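You operate a simulated robot arm through the tools that you are given. There is no shell and no other tool. Be economical: measure what you need, move in short steps, check, and stop when the job is done.

The job below is to be done with a simulated two-armed robot. You get a single attempt, and the scene is never put back.

TASK
Take the cap off the bottle that says "dye mix" on the top of the black table and lay it down there.

Only the result counts: the job must be done as asked and must still hold three seconds after the hand-in. Knocking over, shifting, dropping, spilling or breaking anything else fails it. A push-on lid holds only when it is set on centred and level and pressed home; a screw cap is set on level and turned clockwise until tight.

THE ROBOT
Two 7-joint arms with two-finger parallel grippers on one trunk, on a base that drives. Base frame: it is fixed to the floor where the robot stands at the start and does not move with it; the origin is under the middle of the robot, x ahead of it, y to its left, z up; the surface under the hand at the start is at about z = 75.5. Lengths are in cm, angles in rad, forces in N, time in s.
The left shoulder is at the start at [-8.2, 11.9, 85.1], the right one opposite. With the tool pointing down near the work surface each hand reaches from about 18 to 60 cm from the robot's upright axis, wherever it stands, measured 20 degrees to its own side. Payload 3.43 kg a hand.
The TCP of each hand is the grasp point between the finger pads, 3 cm short of the fingertips. In the tool frame z runs along the fingers and y along their closing line. The gripper opens to 9.4 cm. The fingers are 2.8 cm wide and 1 cm thick; the gripper's body (5 by 9.6 cm) begins 5.5 cm behind the TCP.
Orientation is that of the tool frame in the base frame, as a unit quaternion [w, x, y, z]. With the fingers straight down and closing along the base's y, the tool's x points along the base's -x, its y along +y and its z along -z.

THE INTERFACE
- The arms move only by the tool servo_tool. It takes "left_moves", "right_moves" or both (then of equal length, played together; a hand with none holds still); each is one flat list of numbers, 6 for each row, row after row: the shift along the base's x, y, z in cm, then the turn, a rotation vector about the base's x, y, z in rad. In form: [tx, ty, tz, wx, wy, wz, tx, ty, tz, wx, wy, wz, ...]. A call has 1 to 20 rows; each row shifts and turns the commanded pose from where the row before left it. "left_grip" and "right_grip" are, for a hand that has rows, the finger opening in cm, from 0 to 9.4, set as the call begins (left out, the last holds). Rows are played at 5 a second. More than 5 cm and 0.15 rad between two rows, or a gripper value outside its range, and nothing of the call is played. A pose out of reach is approached as far as the arm can. The call stops where the force on the tool passes 40 N (or 10 N more than at its start, if that is more) or the arm is blocked; 0.2 s more then pass. The fingers move at their own pace (about 15.3 cm/s each) and stop on an object; they squeeze with about 24 N. The grip force told is the motor's: it shows also when the fingers shut on nothing. Time passes only in rows, and 0.2 s behind the last, so rows that do not move let the fingers close. The reply holds the time, the measured pose of the TCP, the force on the tool along the base axes, the opening and the grip force, in the units named above and with some noise, with the torque about the TCP (base axes, N m) and any sound that the robot's microphone picked up, and new pictures: "pictures" is both (left out), scene, wrist or none (wrist: the cameras of the hands that moved).
- Cameras (640 x 400 px; columns grow to the right, rows downward): "scene" is now at [2.38, -2.81, 155.26]; the picture's right is [-0.36, -0.93, 0.00], its down [-0.75, 0.29, -0.60] and it looks along [0.56, -0.22, -0.80] (base axes); focal length 265 px, centre (320, 200). "left" rides on the left gripper at [7.6, -1.4, -10.2] in its tool frame; the picture's right is [0.18, 0.98, 0.00], its down [-0.75, 0.14, -0.64] and it looks along [-0.63, 0.12, 0.77] (tool axes); focal length 243 px, centre (320, 200). "right" rides on the right gripper at [7.6, 1.4, -10.2] in its tool frame; the picture's right is [-0.18, 0.98, 0.00], its down [-0.75, -0.14, -0.64] and it looks along [-0.63, -0.12, 0.77] (tool axes); focal length 243 px, centre (320, 200).
- raise_lower(by): slides the trunk up (or, below 0, down) by that many cm; the arms and the scene camera ride with it, the base frame stays. It gives what a move gives, with no picture.
- drive_base(legs): drives the robot by 1 to 6 legs, each [ahead, left, turn to the left] in cm, cm and rad, along the robot's own axes; the way and the turn of a leg run together, so that a leg with both is an arc; at most 150 cm and 3.142 rad a leg. The arms and the cameras ride along, it lands a little off, and it stops where it bumps. It gives what a move gives, and a new picture of the scene camera.
- aim_head(pan, tilt): turns the head with the scene camera to pan (to the left, within 2.496 rad either way) and tilt (down, from -0.506 to 1.204), counted from straight ahead of the robot. It gives what a move gives, and a new picture of the scene camera.
- locate(camera, pixels): for up to 12 pixels [column, row] of the newest picture of that camera ("zoom" is the newest enlarged one), the place [x, y, z] in the base frame of the surface seen there, good to about 0.2 cm. It takes no simulated time.
- zoom(camera, box): a new picture of the part [left, top, right, bottom] of that camera's present view, enlarged. It takes no simulated time.
- hand_in(): hands the job in; it is judged then, once.

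Go step by step. Measure first, check grasps and placings, and put right what went wrong. The budget is 80 turns and 260 pictures, counting those below and the enlarged ones. Unless the task says otherwise, let go and move clear before handing in, and close with one line.

The tools are called as name(argument=value, ...) on one line, values as JSON. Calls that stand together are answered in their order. servo_tool: Moves the arms, as the interface text tells. Its arguments: {"type":"object","properties":{"left_moves":{"type":"array","items":{"type":"number"}},"left_grip":{"type":"number"},"right_moves":{"type":"array","items":{"type":"number"}},"right_grip":{"type":"number"},"pictures":{"type":"string","enum":["both","scene","wrist","none"]}},"required":[]} The other tools are called the same way: raise_lower (by) slides the trunk up or down; drive_base (legs) drives the base; aim_head (pan, tilt) turns the head that bears the scene camera; locate (camera, pixels) gives the place of the surface under pixels of a picture; zoom (camera, box) takes an enlarged picture of a part of a camera's view; hand_in () hands the job in.

At the start:

```text
time: 0.0
left_tool_pos: [34.99, 9.56, 109.6]
left_tcp_rot: [0.0, 0.0, 1.0, -0.001]
left_ft_force: [-0.4, 0.2, 0.0]
left_ft_torque: [-0.02, 0.01, -0.01]
left_finger_gap: 9.39
left_grasp_force: 0.0
right_tool_pos: [29.98, -20.65, 117.02]
right_tcp_rot: [0.001, 0.0, 1.0, 0.001]
right_ft_force: [0.0, -0.5, -0.1]
right_ft_torque: [0.02, -0.03, 0.0]
right_finger_gap: 9.39
right_grasp_force: 0.0
trunk travel left (down, up): [-27.5, 6.0]
robot x, y, heading: [0.25, -0.09, -0.003]
head pan, tilt: [-0.372, 0.93]
```

scene: 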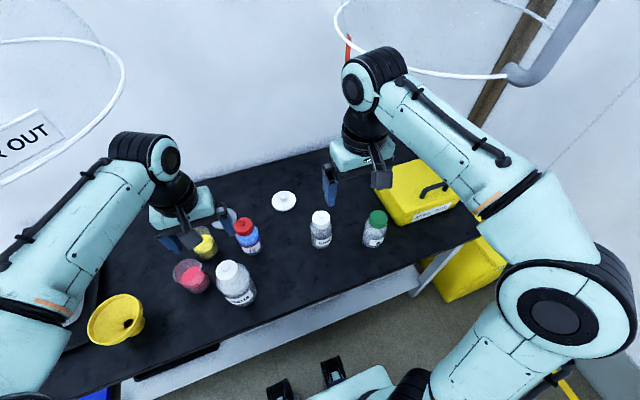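
right: 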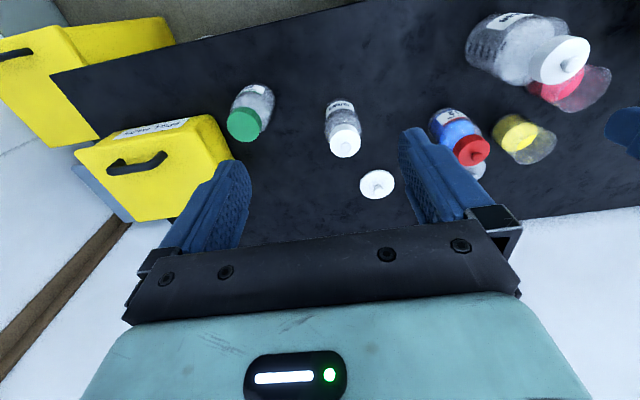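
left: 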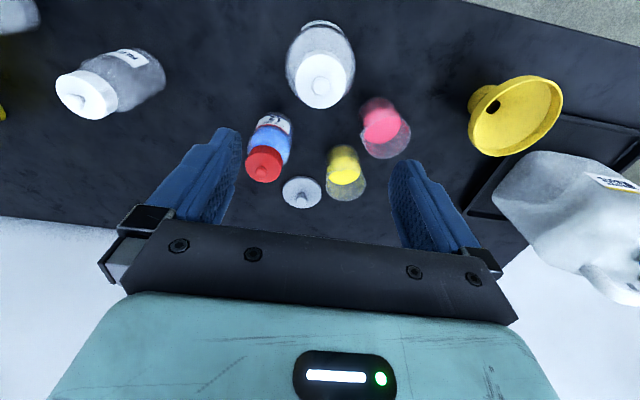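

Several bottles stand on the black table; I need to read their labels at (320,242), (373,240), (250,245), (237,292).

zoom(camera="scene", box=[300, 190, 400, 260])

zoom(camera="scene", box=[170, 200, 290, 310])

zoom(camera="right", box=[210, 70, 400, 210])

zoom(camera="left", box=[230, 10, 370, 200])

```text
5.71 times, centred on (350, 225) of scene
```

zoom: 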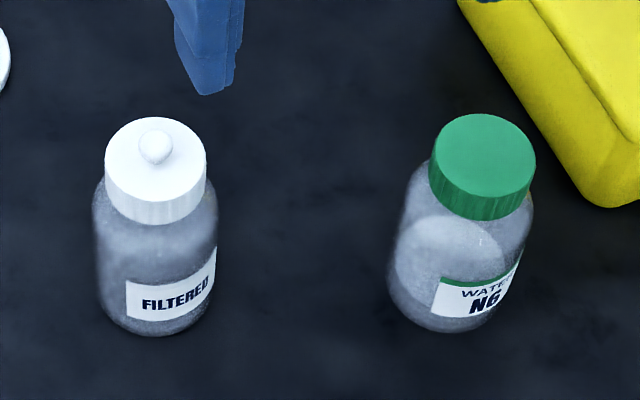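

```text
3.64 times, centred on (230, 255) of scene
```

zoom: 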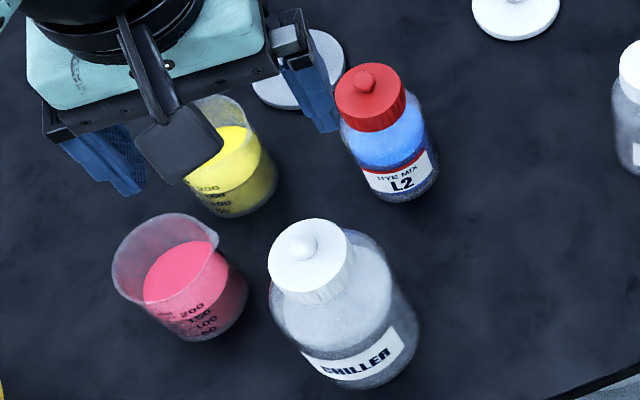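

```text
2.86 times, centred on (305, 140) of right
```

zoom: 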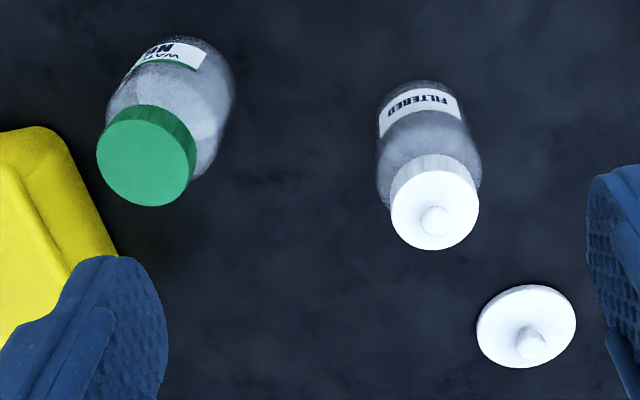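

```text
2.11 times, centred on (300, 105) of left
```

zoom: 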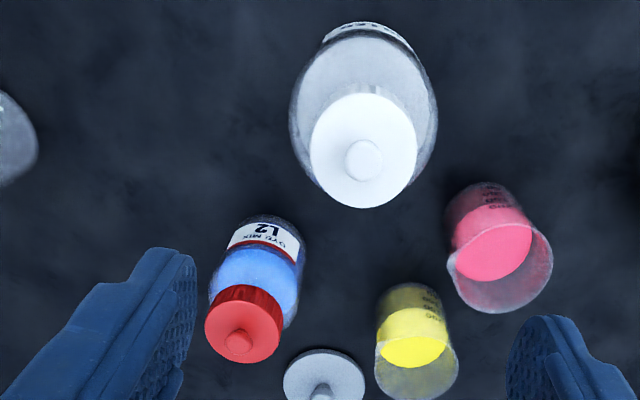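

The "DYE MIX L2" bottle is the red-capped one. I'll measure it and its neighbours.

zoom(camera="scene", box=[220, 205, 276, 260])

locate(camera="scene", pixels=[[244, 222], [236, 228], [254, 227], [244, 233], [251, 251], [246, 254], [284, 201], [285, 230], [272, 262], [210, 258], [228, 272], [300, 260]])

locate(camera="left", pixels=[[263, 172], [263, 162], [248, 163], [279, 163], [263, 148], [301, 192], [345, 183], [321, 85], [382, 125], [270, 118]])

```text
7.27 times, centred on (248, 232) of scene
```

zoom: 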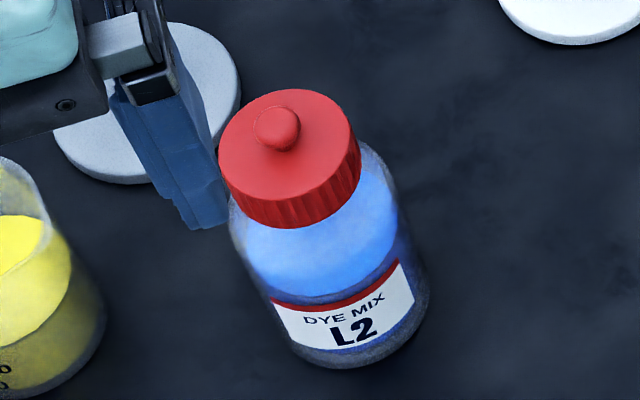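

```text
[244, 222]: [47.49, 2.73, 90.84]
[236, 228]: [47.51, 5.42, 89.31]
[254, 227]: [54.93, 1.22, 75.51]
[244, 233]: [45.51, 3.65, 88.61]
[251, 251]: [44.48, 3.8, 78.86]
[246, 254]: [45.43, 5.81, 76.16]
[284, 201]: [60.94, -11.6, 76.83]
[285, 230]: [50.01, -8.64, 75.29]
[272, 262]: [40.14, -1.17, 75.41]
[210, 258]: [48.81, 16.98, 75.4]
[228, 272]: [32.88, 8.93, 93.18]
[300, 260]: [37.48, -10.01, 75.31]
```

```text
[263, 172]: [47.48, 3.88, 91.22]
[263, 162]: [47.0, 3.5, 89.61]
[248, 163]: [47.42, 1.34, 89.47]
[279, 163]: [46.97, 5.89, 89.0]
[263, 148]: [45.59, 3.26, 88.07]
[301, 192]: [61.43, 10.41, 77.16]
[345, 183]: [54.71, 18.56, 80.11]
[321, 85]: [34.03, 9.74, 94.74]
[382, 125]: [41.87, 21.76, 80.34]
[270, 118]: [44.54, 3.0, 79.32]
```

Cap is around (47.5, 3.6), top about z 89.4. I'll take finer measurements of the cap, the bottle and the neighbours for clearance.

locate(camera="zoom", pixels=[[222, 165], [350, 135], [300, 95], [285, 195], [275, 120], [270, 215], [350, 195], [262, 300], [412, 290], [340, 360], [425, 320], [300, 340]])

locate(camera="scene", pixels=[[319, 216], [321, 244], [313, 238], [329, 238], [377, 218], [232, 272], [237, 303], [250, 297], [270, 310], [300, 300]])

```text
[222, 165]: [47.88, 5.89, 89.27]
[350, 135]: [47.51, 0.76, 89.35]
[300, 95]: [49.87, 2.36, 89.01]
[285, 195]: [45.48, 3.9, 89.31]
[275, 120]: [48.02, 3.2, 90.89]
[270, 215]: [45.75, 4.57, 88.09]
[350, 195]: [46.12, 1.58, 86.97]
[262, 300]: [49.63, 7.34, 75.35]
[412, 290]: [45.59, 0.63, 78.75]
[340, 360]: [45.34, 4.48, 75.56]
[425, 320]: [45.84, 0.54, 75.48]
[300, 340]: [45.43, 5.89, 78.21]
```

```text
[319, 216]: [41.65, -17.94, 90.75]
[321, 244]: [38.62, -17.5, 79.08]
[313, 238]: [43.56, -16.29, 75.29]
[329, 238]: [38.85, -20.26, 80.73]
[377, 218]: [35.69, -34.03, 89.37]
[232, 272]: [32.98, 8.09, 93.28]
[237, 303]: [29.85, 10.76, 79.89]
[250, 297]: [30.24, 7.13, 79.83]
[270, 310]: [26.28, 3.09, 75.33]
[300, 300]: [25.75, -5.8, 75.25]
```

Cap centre ≈ (47.6, 3.4), radius 2.5, z 86.9–89.3. I'll bring the left hand above it, with the gripper turned clockwise a bit to leave room for unscrewing.

servo_tool(left_moves=[3.15, -1.5, 0, 0, 0, -0.15, 3.15, -1.5, 0, 0, 0, -0.15, 3.15, -1.6, 0, 0, 0, -0.15, 3.15, -1.6, -1, 0, 0, -0.15, 0, 0, -2, 0, 0, -0.15, 0, 0, -3, 0, 0, -0.15, 0, 0, -3, 0, 0, 0, 0, 0, 0, 0, 0, 0], left_grip=9.4)

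```text
time: 1.8
left_tool_pos: [47.51, 3.41, 100.45]
left_tcp_rot: [-0.001, 0.435, 0.9, 0.0]
left_ft_force: [0.1, 0.0, -0.3]
left_ft_torque: [0.01, -0.02, -0.02]
left_finger_gap: 9.4
left_grasp_force: 0.0
right_tool_pos: [29.98, -20.68, 117.1]
right_tcp_rot: [0.0, 0.0, 1.0, 0.0]
right_ft_force: [-0.2, -0.6, 0.0]
right_ft_torque: [0.01, 0.0, -0.01]
right_finger_gap: 9.42
right_grasp_force: 0.1
trunk travel left (down, up): [-27.5, 6.0]
robot x, y, heading: [-0.1, -0.27, 0.001]
head pan, tilt: [-0.372, 0.93]
```

scene: 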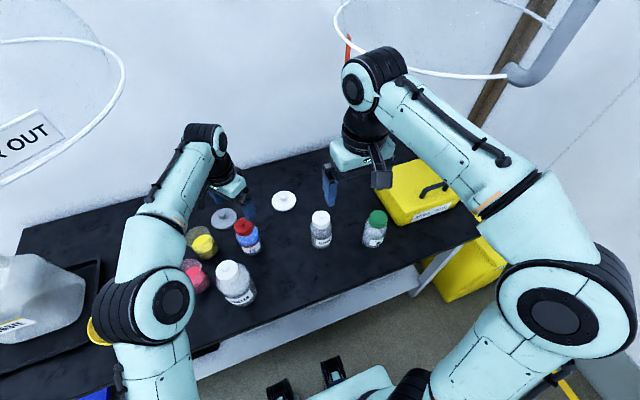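
left: 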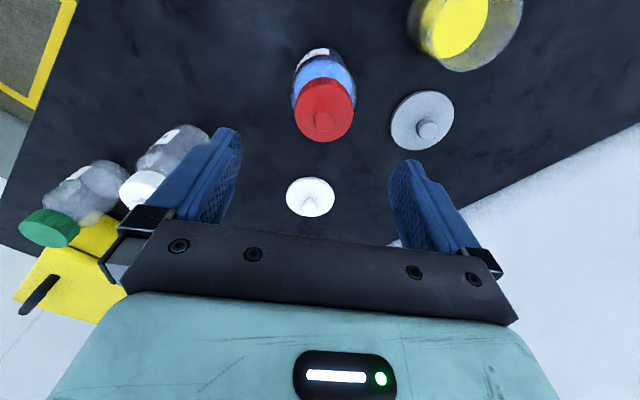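

The cap shows at (323,110); I check its place with the closer wrist camera before descending.

locate(camera="left", pixels=[[323, 122], [323, 110], [297, 110], [352, 110], [323, 138], [323, 88], [323, 132]])

zoom(camera="left", box=[270, 40, 380, 150])

```text
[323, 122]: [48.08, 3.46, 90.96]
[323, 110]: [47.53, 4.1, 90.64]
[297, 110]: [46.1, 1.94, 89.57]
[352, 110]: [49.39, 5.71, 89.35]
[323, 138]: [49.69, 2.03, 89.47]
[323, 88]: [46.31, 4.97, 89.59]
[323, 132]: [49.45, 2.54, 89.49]
```

```text
3.64 times, centred on (325, 95) of left
```

zoom: 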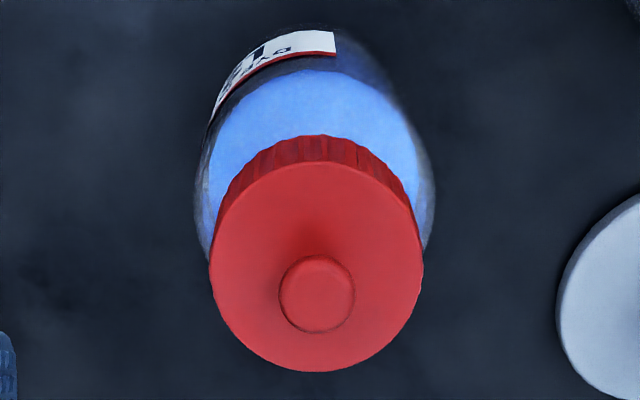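

The cap centre is about (47.8, 3.6). I descend to z ≈ 89.2 with open fingers, then close.

servo_tool(left_moves=[0.28, 0.18, -3, 0, 0, 0, 0, 0, -3, 0, 0, 0, 0, 0, -3, 0, 0, 0, 0, 0, -1.2, 0, 0, 0, 0, 0, -1, 0, 0, 0, 0, 0, 0, 0, 0, 0], pictures="wrist")

servo_tool(left_moves=[0, 0, 0, 0, 0, 0, 0, 0, 0, 0, 0, 0, 0, 0, 0, 0, 0, 0], left_grip=4.0)

```text
time: 3.2
left_tool_pos: [47.81, 3.53, 89.34]
left_tcp_rot: [0.001, 0.435, 0.901, 0.0]
left_ft_force: [0.3, 0.0, 0.0]
left_ft_torque: [0.03, 0.01, 0.01]
left_finger_gap: 9.41
left_grasp_force: 0.1
right_tool_pos: [29.98, -20.62, 117.0]
right_tcp_rot: [-0.001, 0.0, 1.0, 0.0]
right_ft_force: [0.1, -0.1, 0.3]
right_ft_torque: [0.0, 0.01, 0.0]
right_finger_gap: 9.37
right_grasp_force: 0.0
trunk travel left (down, up): [-27.5, 6.0]
robot x, y, heading: [-0.2, 0.03, 0.005]
head pan, tilt: [-0.372, 0.93]
```

left: 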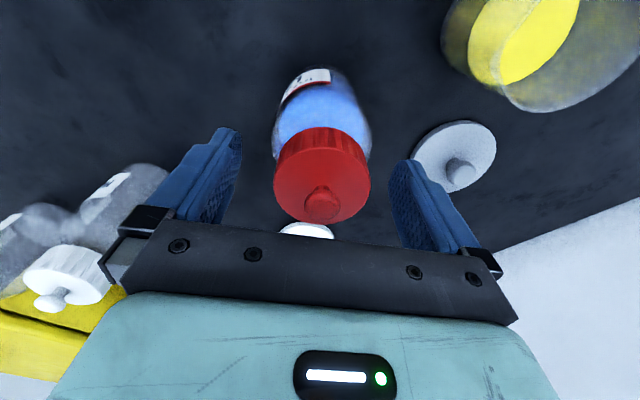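

```text
time: 4.0
left_tool_pos: [47.87, 3.66, 89.58]
left_tcp_rot: [0.0, 0.434, 0.901, 0.0]
left_ft_force: [1.8, 1.1, 1.0]
left_ft_torque: [0.02, 0.0, 0.01]
left_finger_gap: 5.2
left_grasp_force: 23.9
right_tool_pos: [29.92, -20.66, 116.95]
right_tcp_rot: [-0.001, 0.0, 1.0, -0.001]
right_ft_force: [0.1, 0.2, -0.2]
right_ft_torque: [0.01, 0.02, -0.01]
right_finger_gap: 9.39
right_grasp_force: 0.1
trunk travel left (down, up): [-27.5, 6.0]
robot x, y, heading: [-0.35, 0.13, 0.003]
head pan, tilt: [-0.372, 0.93]
heard: snap
```

scene: 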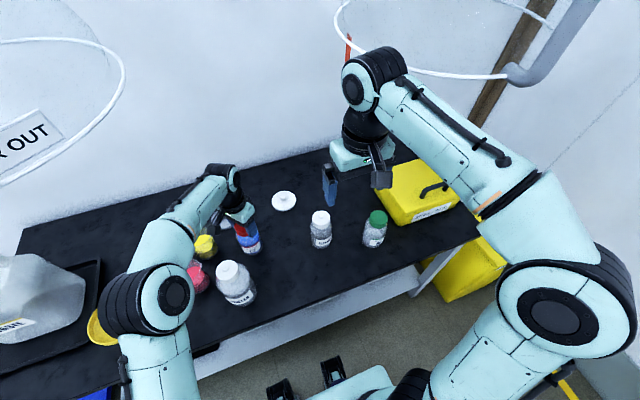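
left: 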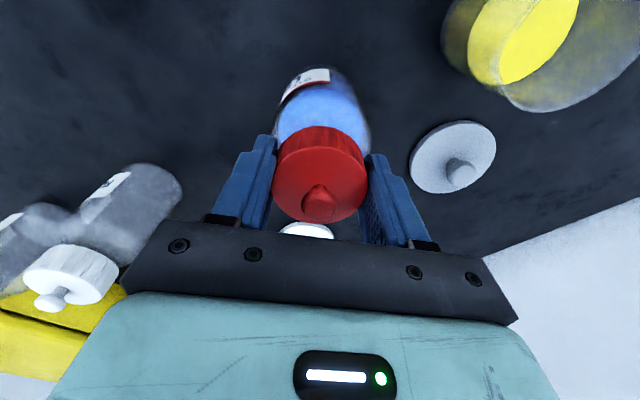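

A "snap" was heard on gripping and the TCP rose 0.2 cm, so the cap may have popped. I look closely.

zoom(camera="left", box=[240, 50, 400, 240])

zoom(camera="scene", box=[215, 200, 285, 260])

```text
2.11 times, centred on (320, 145) of left
```

zoom: 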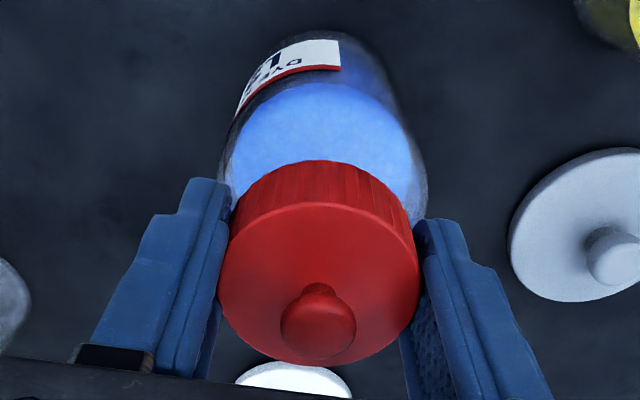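

```text
6.67 times, centred on (250, 230) of scene
```

zoom: 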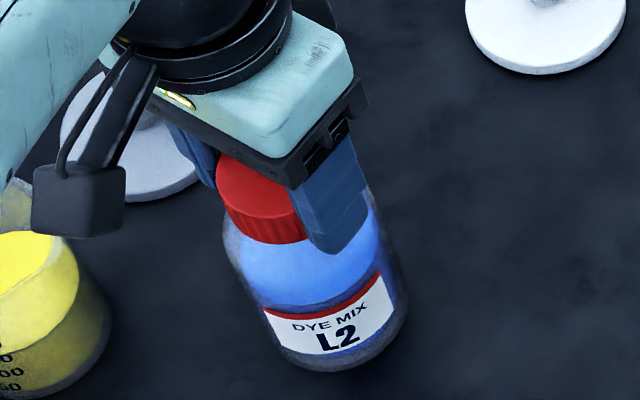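

Everything still stands upright. I test with a small slow lift of 0.5 cm and watch the force to see if the cap is free.

servo_tool(left_moves=[0, 0, 0.1, 0, 0, 0, 0, 0, 0.1, 0, 0, 0, 0, 0, 0.1, 0, 0, 0, 0, 0, 0.1, 0, 0, 0, 0, 0, 0.1, 0, 0, 0, 0, 0, 0, 0, 0, 0], pictures="wrist")

zoom(camera="scene", box=[215, 200, 285, 260])

```text
time: 5.4
left_tool_pos: [47.96, 3.51, 89.91]
left_tcp_rot: [0.0, 0.435, 0.901, -0.001]
left_ft_force: [0.3, 1.0, 0.3]
left_ft_torque: [0.0, 0.0, 0.02]
left_finger_gap: 5.17
left_grasp_force: 23.7
right_tool_pos: [29.96, -20.59, 117.13]
right_tcp_rot: [-0.001, 0.0, 1.0, 0.0]
right_ft_force: [0.3, 0.1, -0.1]
right_ft_torque: [0.01, 0.01, 0.0]
right_finger_gap: 9.41
right_grasp_force: 0.2
trunk travel left (down, up): [-27.5, 6.0]
robot x, y, heading: [-0.11, 0.26, -0.004]
head pan, tilt: [-0.372, 0.93]
```

left: 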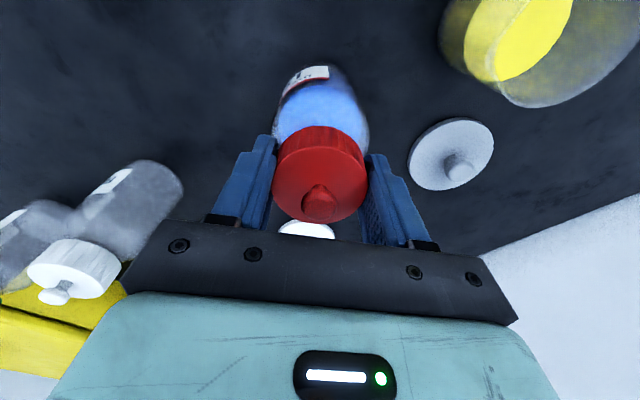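

```text
6.67 times, centred on (250, 230) of scene
```

zoom: 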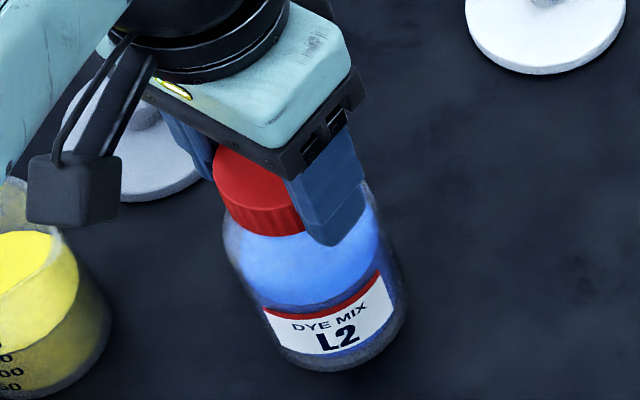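

The bottle's base hasn't moved while the cap rose with no load, so it's a snap cap that is free. I continue straight up slowly.

servo_tool(left_moves=[0, 0, 0.3, 0, 0, 0, 0, 0, 0.3, 0, 0, 0, 0, 0, 0.4, 0, 0, 0, 0, 0, 0.5, 0, 0, 0, 0, 0, 0.5, 0, 0, 0, 0, 0, 0, 0, 0, 0], pictures="wrist")

zoom(camera="scene", box=[215, 200, 285, 260])

```text
time: 6.8
left_tool_pos: [48.0, 3.59, 92.02]
left_tcp_rot: [0.0, 0.435, 0.901, 0.0]
left_ft_force: [0.8, -0.2, -1.0]
left_ft_torque: [-0.02, 0.02, 0.0]
left_finger_gap: 5.05
left_grasp_force: 24.6
right_tool_pos: [29.99, -20.61, 117.03]
right_tcp_rot: [0.0, 0.0, 1.0, 0.0]
right_ft_force: [0.2, -0.7, 0.5]
right_ft_torque: [-0.01, 0.01, 0.0]
right_finger_gap: 9.42
right_grasp_force: 0.0
trunk travel left (down, up): [-27.5, 6.0]
robot x, y, heading: [-0.36, 0.26, 0.003]
head pan, tilt: [-0.372, 0.93]
```

left: 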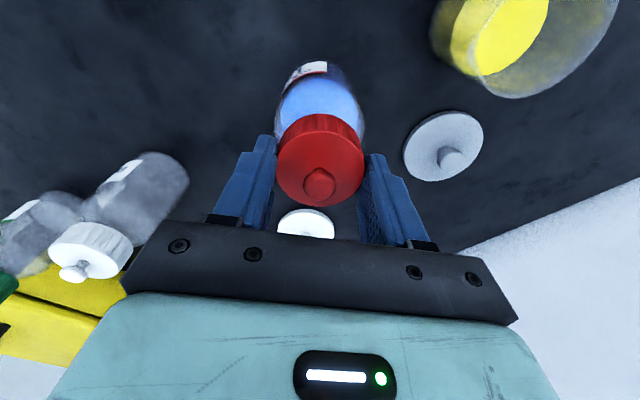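

```text
6.67 times, centred on (250, 230) of scene
```

zoom: 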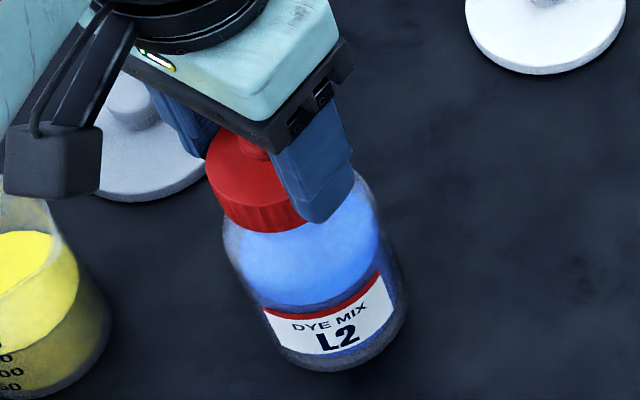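

The bottle hasn't moved but the cap seems lower between the fingers than before; I measure it.

locate(camera="zoom", pixels=[[215, 165], [225, 190], [240, 200], [260, 210], [262, 145], [265, 225], [245, 222], [255, 185]])

locate(camera="left", pixels=[[320, 150], [290, 165], [350, 165], [320, 182], [320, 203], [320, 125]])

zoom(camera="left", box=[240, 50, 400, 240])

```text
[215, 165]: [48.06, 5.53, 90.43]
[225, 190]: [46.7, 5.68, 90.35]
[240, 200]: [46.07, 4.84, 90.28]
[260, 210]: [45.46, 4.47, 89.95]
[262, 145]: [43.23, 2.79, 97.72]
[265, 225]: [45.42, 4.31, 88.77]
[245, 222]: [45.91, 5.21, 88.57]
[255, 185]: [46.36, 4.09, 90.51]
```

```text
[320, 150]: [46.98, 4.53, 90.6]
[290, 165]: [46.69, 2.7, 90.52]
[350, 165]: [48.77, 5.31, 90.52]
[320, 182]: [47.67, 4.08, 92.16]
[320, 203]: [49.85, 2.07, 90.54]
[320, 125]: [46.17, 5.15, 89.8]
```

```text
2.11 times, centred on (320, 145) of left
```

zoom: 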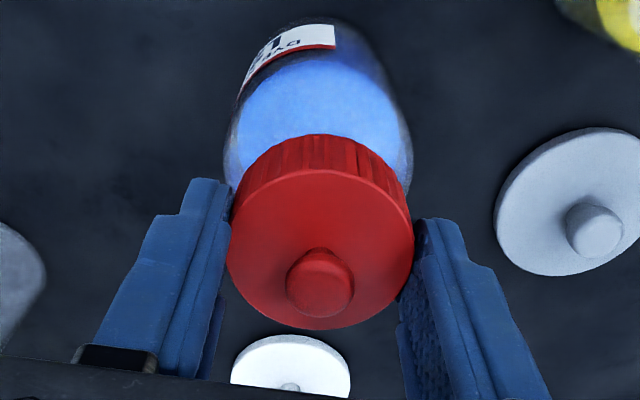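

The cap top is now 90.5 (up 1.2 cm), but the fingers slid about 1.4 cm on it. I loosen slightly, go lower (with fingertips just above the shoulder), and re-grip.

servo_tool(left_moves=[-0.15, 0, 0, 0, 0, 0, 0, 0, -1, 0, 0, 0, 0, 0, -1, 0, 0, 0, 0, 0, -0.3, 0, 0, 0, 0, 0, 0, 0, 0, 0], left_grip=6.0, pictures="none")

zoom(camera="left", box=[240, 50, 400, 240])

zoom(camera="scene", box=[215, 200, 285, 260])

```text
time: 8.0
left_tool_pos: [47.9, 3.54, 89.66]
left_tcp_rot: [0.0, 0.434, 0.901, -0.001]
left_ft_force: [-0.5, -0.1, -0.2]
left_ft_torque: [0.0, -0.01, 0.02]
left_finger_gap: 5.97
left_grasp_force: 0.1
right_tool_pos: [29.97, -20.63, 116.93]
right_tcp_rot: [0.0, 0.0, 1.0, 0.0]
right_ft_force: [-0.1, 0.2, -0.5]
right_ft_torque: [-0.04, -0.01, 0.01]
right_finger_gap: 9.37
right_grasp_force: 0.1
trunk travel left (down, up): [-27.5, 6.0]
robot x, y, heading: [-0.09, 0.04, 0.001]
head pan, tilt: [-0.372, 0.93]
```

```text
2.11 times, centred on (320, 145) of left
```

zoom: 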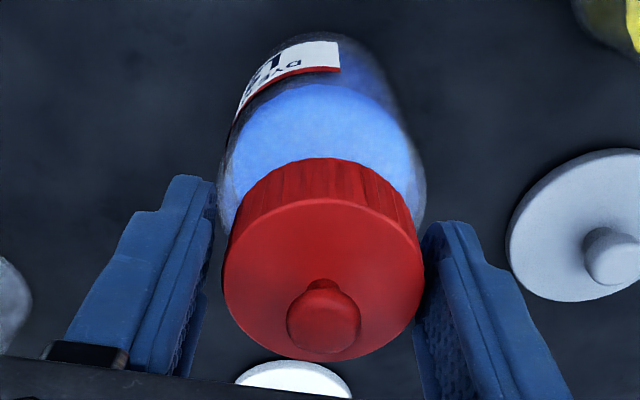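

```text
6.67 times, centred on (250, 230) of scene
```

zoom: 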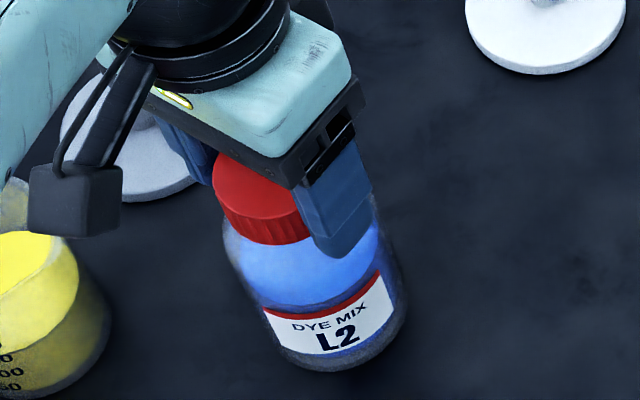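

The cap sits back on the neck, loose and level. I lower a further 0.3 cm, close and lift 2 cm, checking for slip.

servo_tool(left_moves=[0, 0, -0.3, 0, 0, 0, 0, 0, 0, 0, 0, 0], pictures="none")

servo_tool(left_moves=[0, 0, 0, 0, 0, 0, 0, 0, 0, 0, 0, 0, 0, 0, 0, 0, 0, 0, 0, 0, 0, 0, 0, 0], left_grip=3.0, pictures="none")

servo_tool(left_moves=[0, 0, 0.4, 0, 0, 0, 0, 0, 0.4, 0, 0, 0, 0, 0, 0.4, 0, 0, 0, 0, 0, 0.4, 0, 0, 0, 0, 0, 0.4, 0, 0, 0, 0, 0, 0, 0, 0, 0], pictures="wrist")

zoom(camera="scene", box=[215, 200, 285, 260])

zoom(camera="left", box=[240, 50, 400, 240])

```text
time: 8.6
left_tool_pos: [47.71, 3.6, 89.36]
left_tcp_rot: [0.0, 0.435, 0.901, 0.0]
left_ft_force: [0.2, 0.1, 0.2]
left_ft_torque: [0.02, 0.0, 0.03]
left_finger_gap: 6.0
left_grasp_force: 0.1
right_tool_pos: [29.99, -20.62, 117.1]
right_tcp_rot: [0.0, 0.0, 1.0, 0.0]
right_ft_force: [0.4, -0.7, 0.9]
right_ft_torque: [-0.03, 0.03, 0.04]
right_finger_gap: 9.37
right_grasp_force: 0.0
trunk travel left (down, up): [-27.5, 6.0]
robot x, y, heading: [-0.07, 0.03, 0.002]
head pan, tilt: [-0.372, 0.93]
```

```text
time: 9.6
left_tool_pos: [47.75, 3.65, 89.27]
left_tcp_rot: [-0.001, 0.434, 0.901, -0.001]
left_ft_force: [1.7, 0.4, 0.6]
left_ft_torque: [0.01, -0.03, 0.0]
left_finger_gap: 5.18
left_grasp_force: 24.1
right_tool_pos: [30.02, -20.55, 117.02]
right_tcp_rot: [0.0, 0.0, 1.0, 0.0]
right_ft_force: [-0.3, 0.1, -0.9]
right_ft_torque: [-0.01, 0.01, -0.01]
right_finger_gap: 9.41
right_grasp_force: 0.1
trunk travel left (down, up): [-27.5, 6.0]
robot x, y, heading: [-0.14, -0.11, -0.002]
head pan, tilt: [-0.372, 0.93]
```

```text
time: 11.0
left_tool_pos: [47.82, 3.48, 91.42]
left_tcp_rot: [0.0, 0.434, 0.901, 0.0]
left_ft_force: [1.3, -0.2, -1.1]
left_ft_torque: [-0.02, -0.03, -0.02]
left_finger_gap: 5.17
left_grasp_force: 24.2
right_tool_pos: [29.96, -20.57, 116.99]
right_tcp_rot: [0.0, 0.0, 1.0, 0.0]
right_ft_force: [0.2, 0.7, 0.1]
right_ft_torque: [-0.01, 0.02, -0.03]
right_finger_gap: 9.39
right_grasp_force: 0.0
trunk travel left (down, up): [-27.5, 6.0]
robot x, y, heading: [0.09, -0.29, -0.0]
head pan, tilt: [-0.372, 0.93]
```

left: 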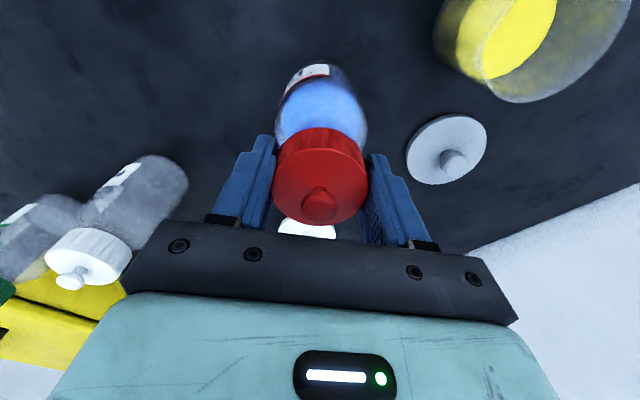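

```text
6.67 times, centred on (250, 230) of scene
```

zoom: 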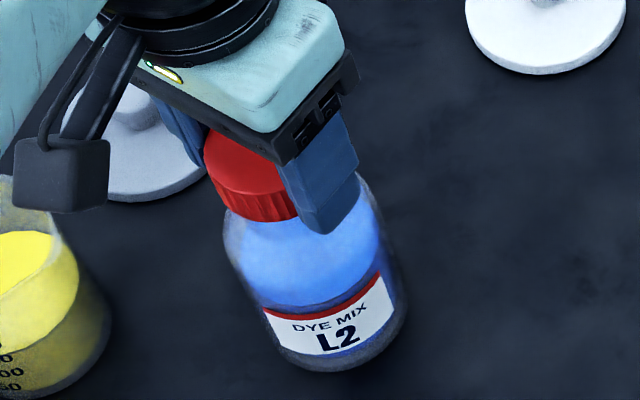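

```text
2.11 times, centred on (320, 145) of left
```

zoom: 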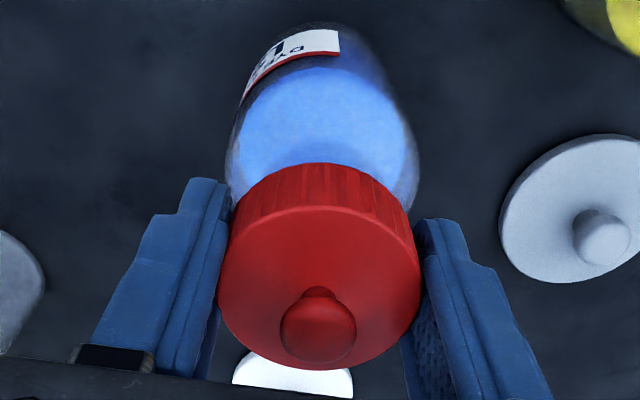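

No slip this time: the cap came up 2 cm with the fingers and the bottle stays put. I lift on by 8 cm.

servo_tool(left_moves=[0, 0, 0.6, 0, 0, 0, 0, 0, 0.8, 0, 0, 0, 0, 0, 1, 0, 0, 0, 0, 0, 1.5, 0, 0, 0, 0, 0, 2, 0, 0, 0, 0, 0, 2, 0, 0, 0, 0, 0, 0, 0, 0, 0])

zoom(camera="scene", box=[170, 180, 330, 280])

locate(camera="scene", pixels=[[280, 240], [290, 250], [300, 270], [265, 205], [284, 215], [275, 250], [290, 265]])

```text
time: 12.6
left_tool_pos: [47.7, 3.54, 99.24]
left_tcp_rot: [0.0, 0.435, 0.9, 0.0]
left_ft_force: [-1.0, -0.1, -1.3]
left_ft_torque: [0.0, 0.02, -0.01]
left_finger_gap: 5.16
left_grasp_force: 23.9
right_tool_pos: [29.93, -20.59, 117.0]
right_tcp_rot: [0.0, 0.0, 1.0, -0.001]
right_ft_force: [-0.6, 0.1, 0.8]
right_ft_torque: [0.03, 0.02, 0.01]
right_finger_gap: 9.37
right_grasp_force: 0.0
trunk travel left (down, up): [-27.5, 6.0]
robot x, y, heading: [-0.31, -0.12, 0.002]
head pan, tilt: [-0.372, 0.93]
```

scene: 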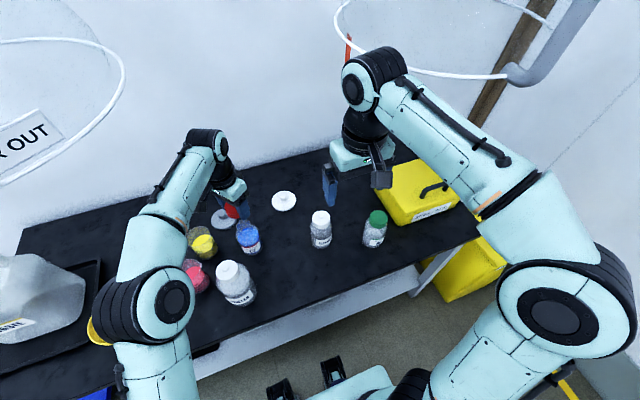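
left: 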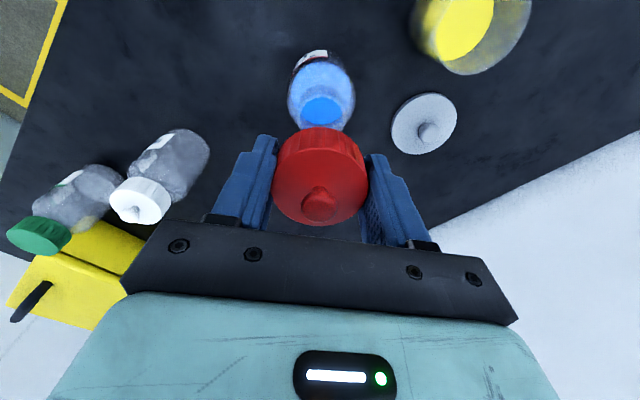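

```text
4.00 times, centred on (250, 230) of scene
```

zoom: 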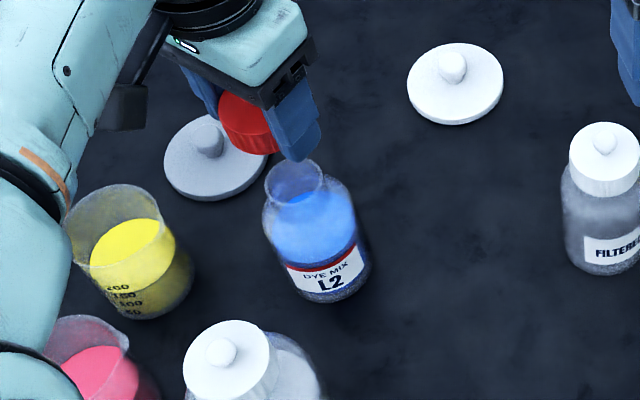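

```text
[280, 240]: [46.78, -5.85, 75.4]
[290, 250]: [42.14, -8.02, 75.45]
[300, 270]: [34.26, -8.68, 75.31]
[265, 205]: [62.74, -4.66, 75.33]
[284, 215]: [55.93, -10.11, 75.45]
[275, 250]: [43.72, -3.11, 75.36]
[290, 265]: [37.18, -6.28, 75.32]
```

The cap is off and held, the bottle is open and upright. I'll set the cap at the free spot around (41, -7), moving over at height, then descending most of the way.

servo_tool(left_moves=[-1.7, -2.6, 0, 0, 0, 0, -1.7, -2.7, 0, 0, 0, 0, -1.7, -2.7, 0, 0, 0, 0, -1.6, -2.6, 0, 0, 0, 0, 0, 0, -2.5, 0, 0, 0, 0, 0, -2.5, 0, 0, 0, 0, 0, -2.5, 0, 0, 0, 0, 0, -2.5, 0, 0, 0, 0, 0, -2.5, 0, 0, 0, 0, 0, -2, 0, 0, 0, 0, 0, 0, 0, 0, 0])

```text
time: 15.0
left_tool_pos: [41.23, -7.06, 84.63]
left_tcp_rot: [-0.001, 0.435, 0.901, -0.001]
left_ft_force: [-0.4, 0.3, -0.5]
left_ft_torque: [0.0, 0.0, 0.02]
left_finger_gap: 5.18
left_grasp_force: 23.8
right_tool_pos: [29.85, -20.57, 116.92]
right_tcp_rot: [0.0, 0.0, 1.0, 0.0]
right_ft_force: [-0.6, 0.2, 0.1]
right_ft_torque: [-0.02, 0.0, 0.0]
right_finger_gap: 9.44
right_grasp_force: 0.0
trunk travel left (down, up): [-27.5, 6.0]
robot x, y, heading: [-0.0, -0.11, 0.0]
head pan, tilt: [-0.372, 0.93]
```

scene: 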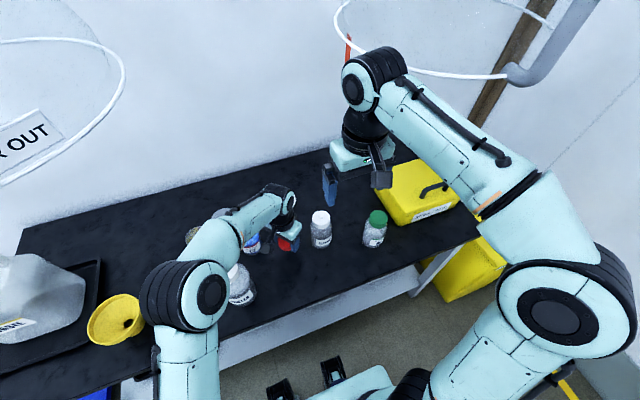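
left: 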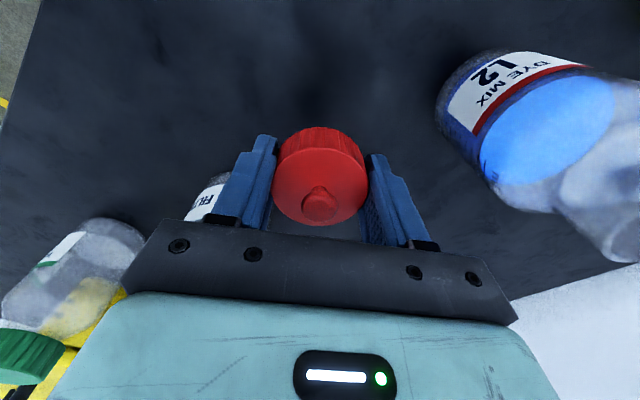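

The spot is clear, but the forearm is near the chiller bottle in the view; I check the clearance before the last 6 cm.

locate(camera="scene", pixels=[[215, 265], [225, 245], [245, 222], [270, 205], [288, 200], [232, 262], [238, 285], [270, 240]])

zoom(camera="scene", box=[170, 170, 330, 310])

```text
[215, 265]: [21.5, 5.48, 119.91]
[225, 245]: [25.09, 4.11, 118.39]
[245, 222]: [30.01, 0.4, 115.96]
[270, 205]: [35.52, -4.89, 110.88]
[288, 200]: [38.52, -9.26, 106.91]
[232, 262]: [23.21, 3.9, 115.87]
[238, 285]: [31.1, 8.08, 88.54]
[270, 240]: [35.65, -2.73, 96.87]
```

```text
2.86 times, centred on (250, 240) of scene
```

zoom: 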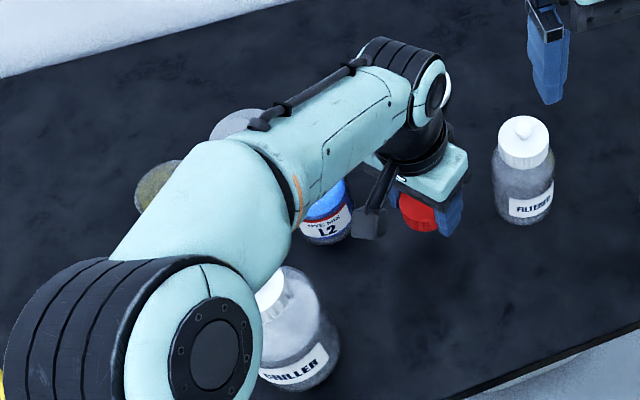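

Forearm underside stays well above and beside the chiller. I lower slowly until the fingertips are nearly on the table.

servo_tool(left_moves=[0, 0, -1.5, 0, 0, 0, 0, 0, -1.5, 0, 0, 0, 0, 0, -1.5, 0, 0, 0, 0, 0, -0.7, 0, 0, 0, 0, 0, -0.4, 0, 0, 0, 0, 0, -0.2, 0, 0, 0, 0, 0, -0.1, 0, 0, 0, 0, 0, 0, 0, 0, 0], pictures="wrist")

zoom(camera="scene", box=[220, 190, 330, 290])

```text
time: 16.8
left_tool_pos: [41.18, -7.02, 78.81]
left_tcp_rot: [0.0, 0.435, 0.9, -0.001]
left_ft_force: [0.0, -0.8, 0.5]
left_ft_torque: [0.02, -0.01, 0.0]
left_finger_gap: 5.16
left_grasp_force: 24.6
right_tool_pos: [29.91, -20.61, 116.92]
right_tcp_rot: [-0.001, 0.0, 1.0, 0.0]
right_ft_force: [-0.3, -0.5, -0.5]
right_ft_torque: [0.03, -0.04, 0.01]
right_finger_gap: 9.39
right_grasp_force: 0.0
trunk travel left (down, up): [-27.5, 6.0]
robot x, y, heading: [0.01, 0.22, -0.003]
head pan, tilt: [-0.372, 0.93]
```

left: 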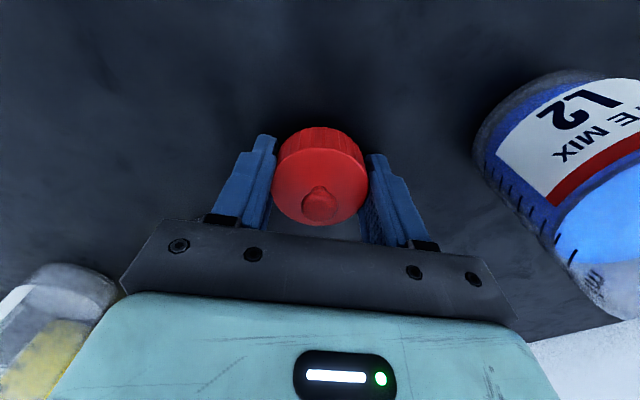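

```text
4.00 times, centred on (275, 240) of scene
```

zoom: 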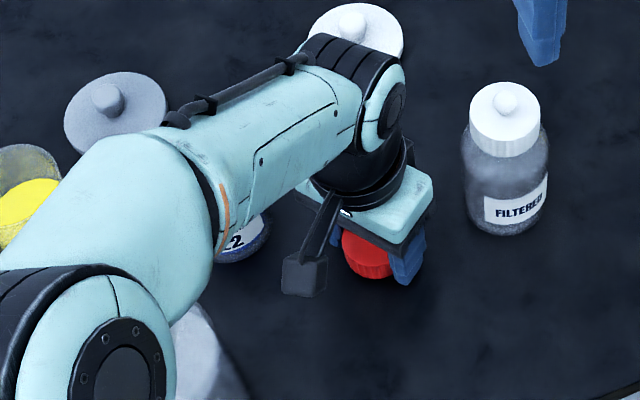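

Fingertips are ~0.4 cm above the table. I lower 0.3 cm more, then open.

servo_tool(left_moves=[0, 0, -0.1, 0, 0, 0, 0, 0, -0.1, 0, 0, 0, 0, 0, -0.1, 0, 0, 0, 0, 0, 0, 0, 0, 0], pictures="none")

servo_tool(left_moves=[0, 0, 0, 0, 0, 0, 0, 0, 0, 0, 0, 0, 0, 0, 0, 0, 0, 0], left_grip=6.8, pictures="wrist")

```text
time: 17.8
left_tool_pos: [41.1, -7.05, 78.46]
left_tcp_rot: [0.0, 0.435, 0.9, 0.0]
left_ft_force: [0.1, 0.3, 2.7]
left_ft_torque: [-0.05, 0.08, 0.02]
left_finger_gap: 5.18
left_grasp_force: 24.7
right_tool_pos: [30.01, -20.51, 117.04]
right_tcp_rot: [0.0, 0.0, 1.0, 0.0]
right_ft_force: [0.0, -0.4, -0.5]
right_ft_torque: [0.02, 0.01, -0.02]
right_finger_gap: 9.39
right_grasp_force: 0.0
trunk travel left (down, up): [-27.5, 6.0]
robot x, y, heading: [0.01, -0.11, -0.001]
head pan, tilt: [-0.372, 0.93]
```

```text
time: 18.6
left_tool_pos: [41.0, -6.96, 78.57]
left_tcp_rot: [0.0, 0.435, 0.901, 0.0]
left_ft_force: [0.7, 1.5, 5.4]
left_ft_torque: [-0.03, 0.15, 0.0]
left_finger_gap: 6.72
left_grasp_force: 0.1
right_tool_pos: [29.96, -20.71, 117.08]
right_tcp_rot: [0.0, 0.0, 1.0, 0.0]
right_ft_force: [0.9, 0.0, 0.1]
right_ft_torque: [-0.05, 0.02, 0.0]
right_finger_gap: 9.41
right_grasp_force: 0.1
trunk travel left (down, up): [-27.5, 6.0]
robot x, y, heading: [0.13, -0.03, -0.003]
head pan, tilt: [-0.372, 0.93]
```

left: 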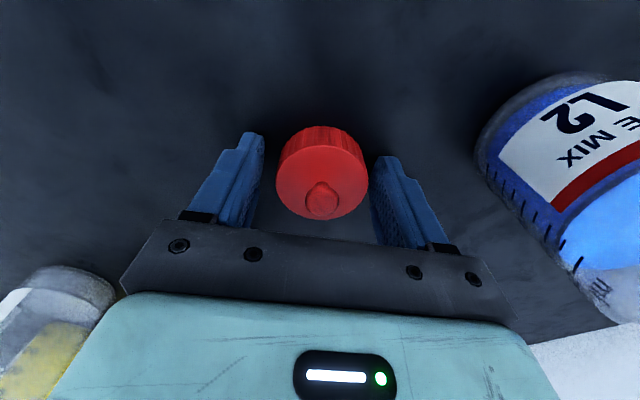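

The cap is on the table between the opened fingers, upright. I rise straight up and clear.

servo_tool(left_moves=[0, 0, 1, 0, 0, 0, 0, 0, 2, 0, 0, 0, 0, 0, 3, 0, 0, 0, 0, 0, 4, 0, 0, 0, 0, 0, 4, 0, 0, 0, 0, 0, 4, 0, 0, 0, 0, 0, 4, 0, 0, 0, 0, 0, 4, 0, 0, 0, 0, 0, 0, 0, 0, 0])

zoom(camera="left", box=[220, 0, 480, 160])

```text
time: 20.6
left_tool_pos: [41.09, -7.12, 104.47]
left_tcp_rot: [0.0, 0.435, 0.9, 0.0]
left_ft_force: [-0.1, 0.4, 0.6]
left_ft_torque: [-0.01, -0.03, 0.02]
left_finger_gap: 6.78
left_grasp_force: 0.1
right_tool_pos: [30.0, -20.59, 116.97]
right_tcp_rot: [0.0, 0.0, 1.0, -0.001]
right_ft_force: [0.0, -0.6, 0.6]
right_ft_torque: [0.01, 0.02, 0.0]
right_finger_gap: 9.4
right_grasp_force: 0.0
trunk travel left (down, up): [-27.5, 6.0]
robot x, y, heading: [-0.11, 0.15, -0.0]
head pan, tilt: [-0.372, 0.93]
```

scene: 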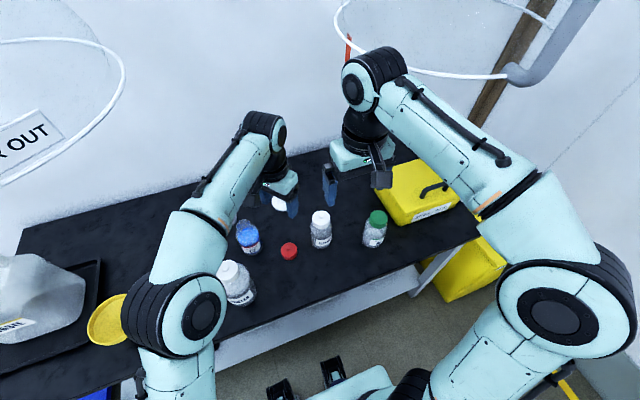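
left: 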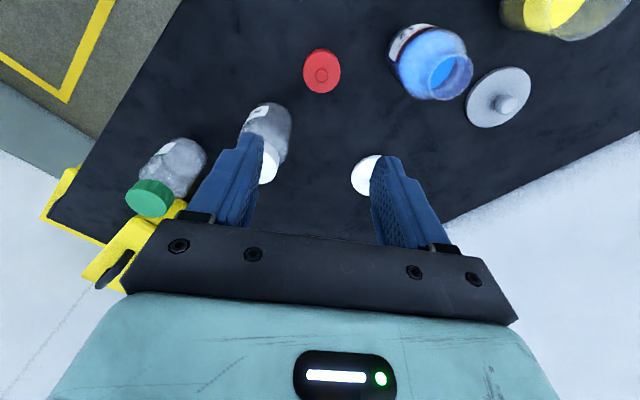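

```text
2.46 times, centred on (350, 80) of left
```

zoom: 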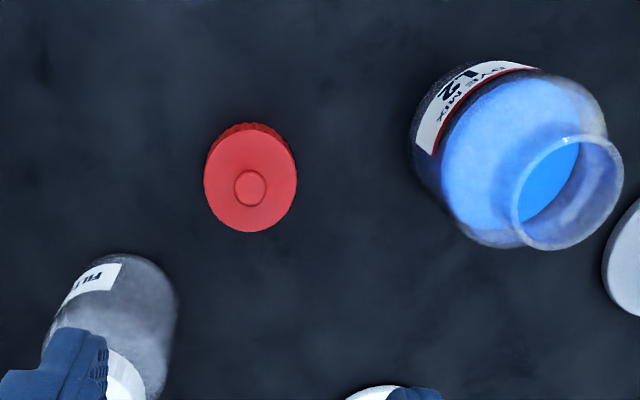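

The red cap lies flat on the black table at scene pixel (289,251), and the open dye mix bottle stands upright at (248,238). Nothing else has moved and the hand is clear, so I hand in.

hand_in()

```text
The job is handed in.
```

I took the red cap off the "dye mix" bottle and laid it flat on the black table. The bottle is still upright in its place, and no other item was moved or spilled. My first grip slipped after the cap had snapped free, so I took hold again lower down before lifting it clear.
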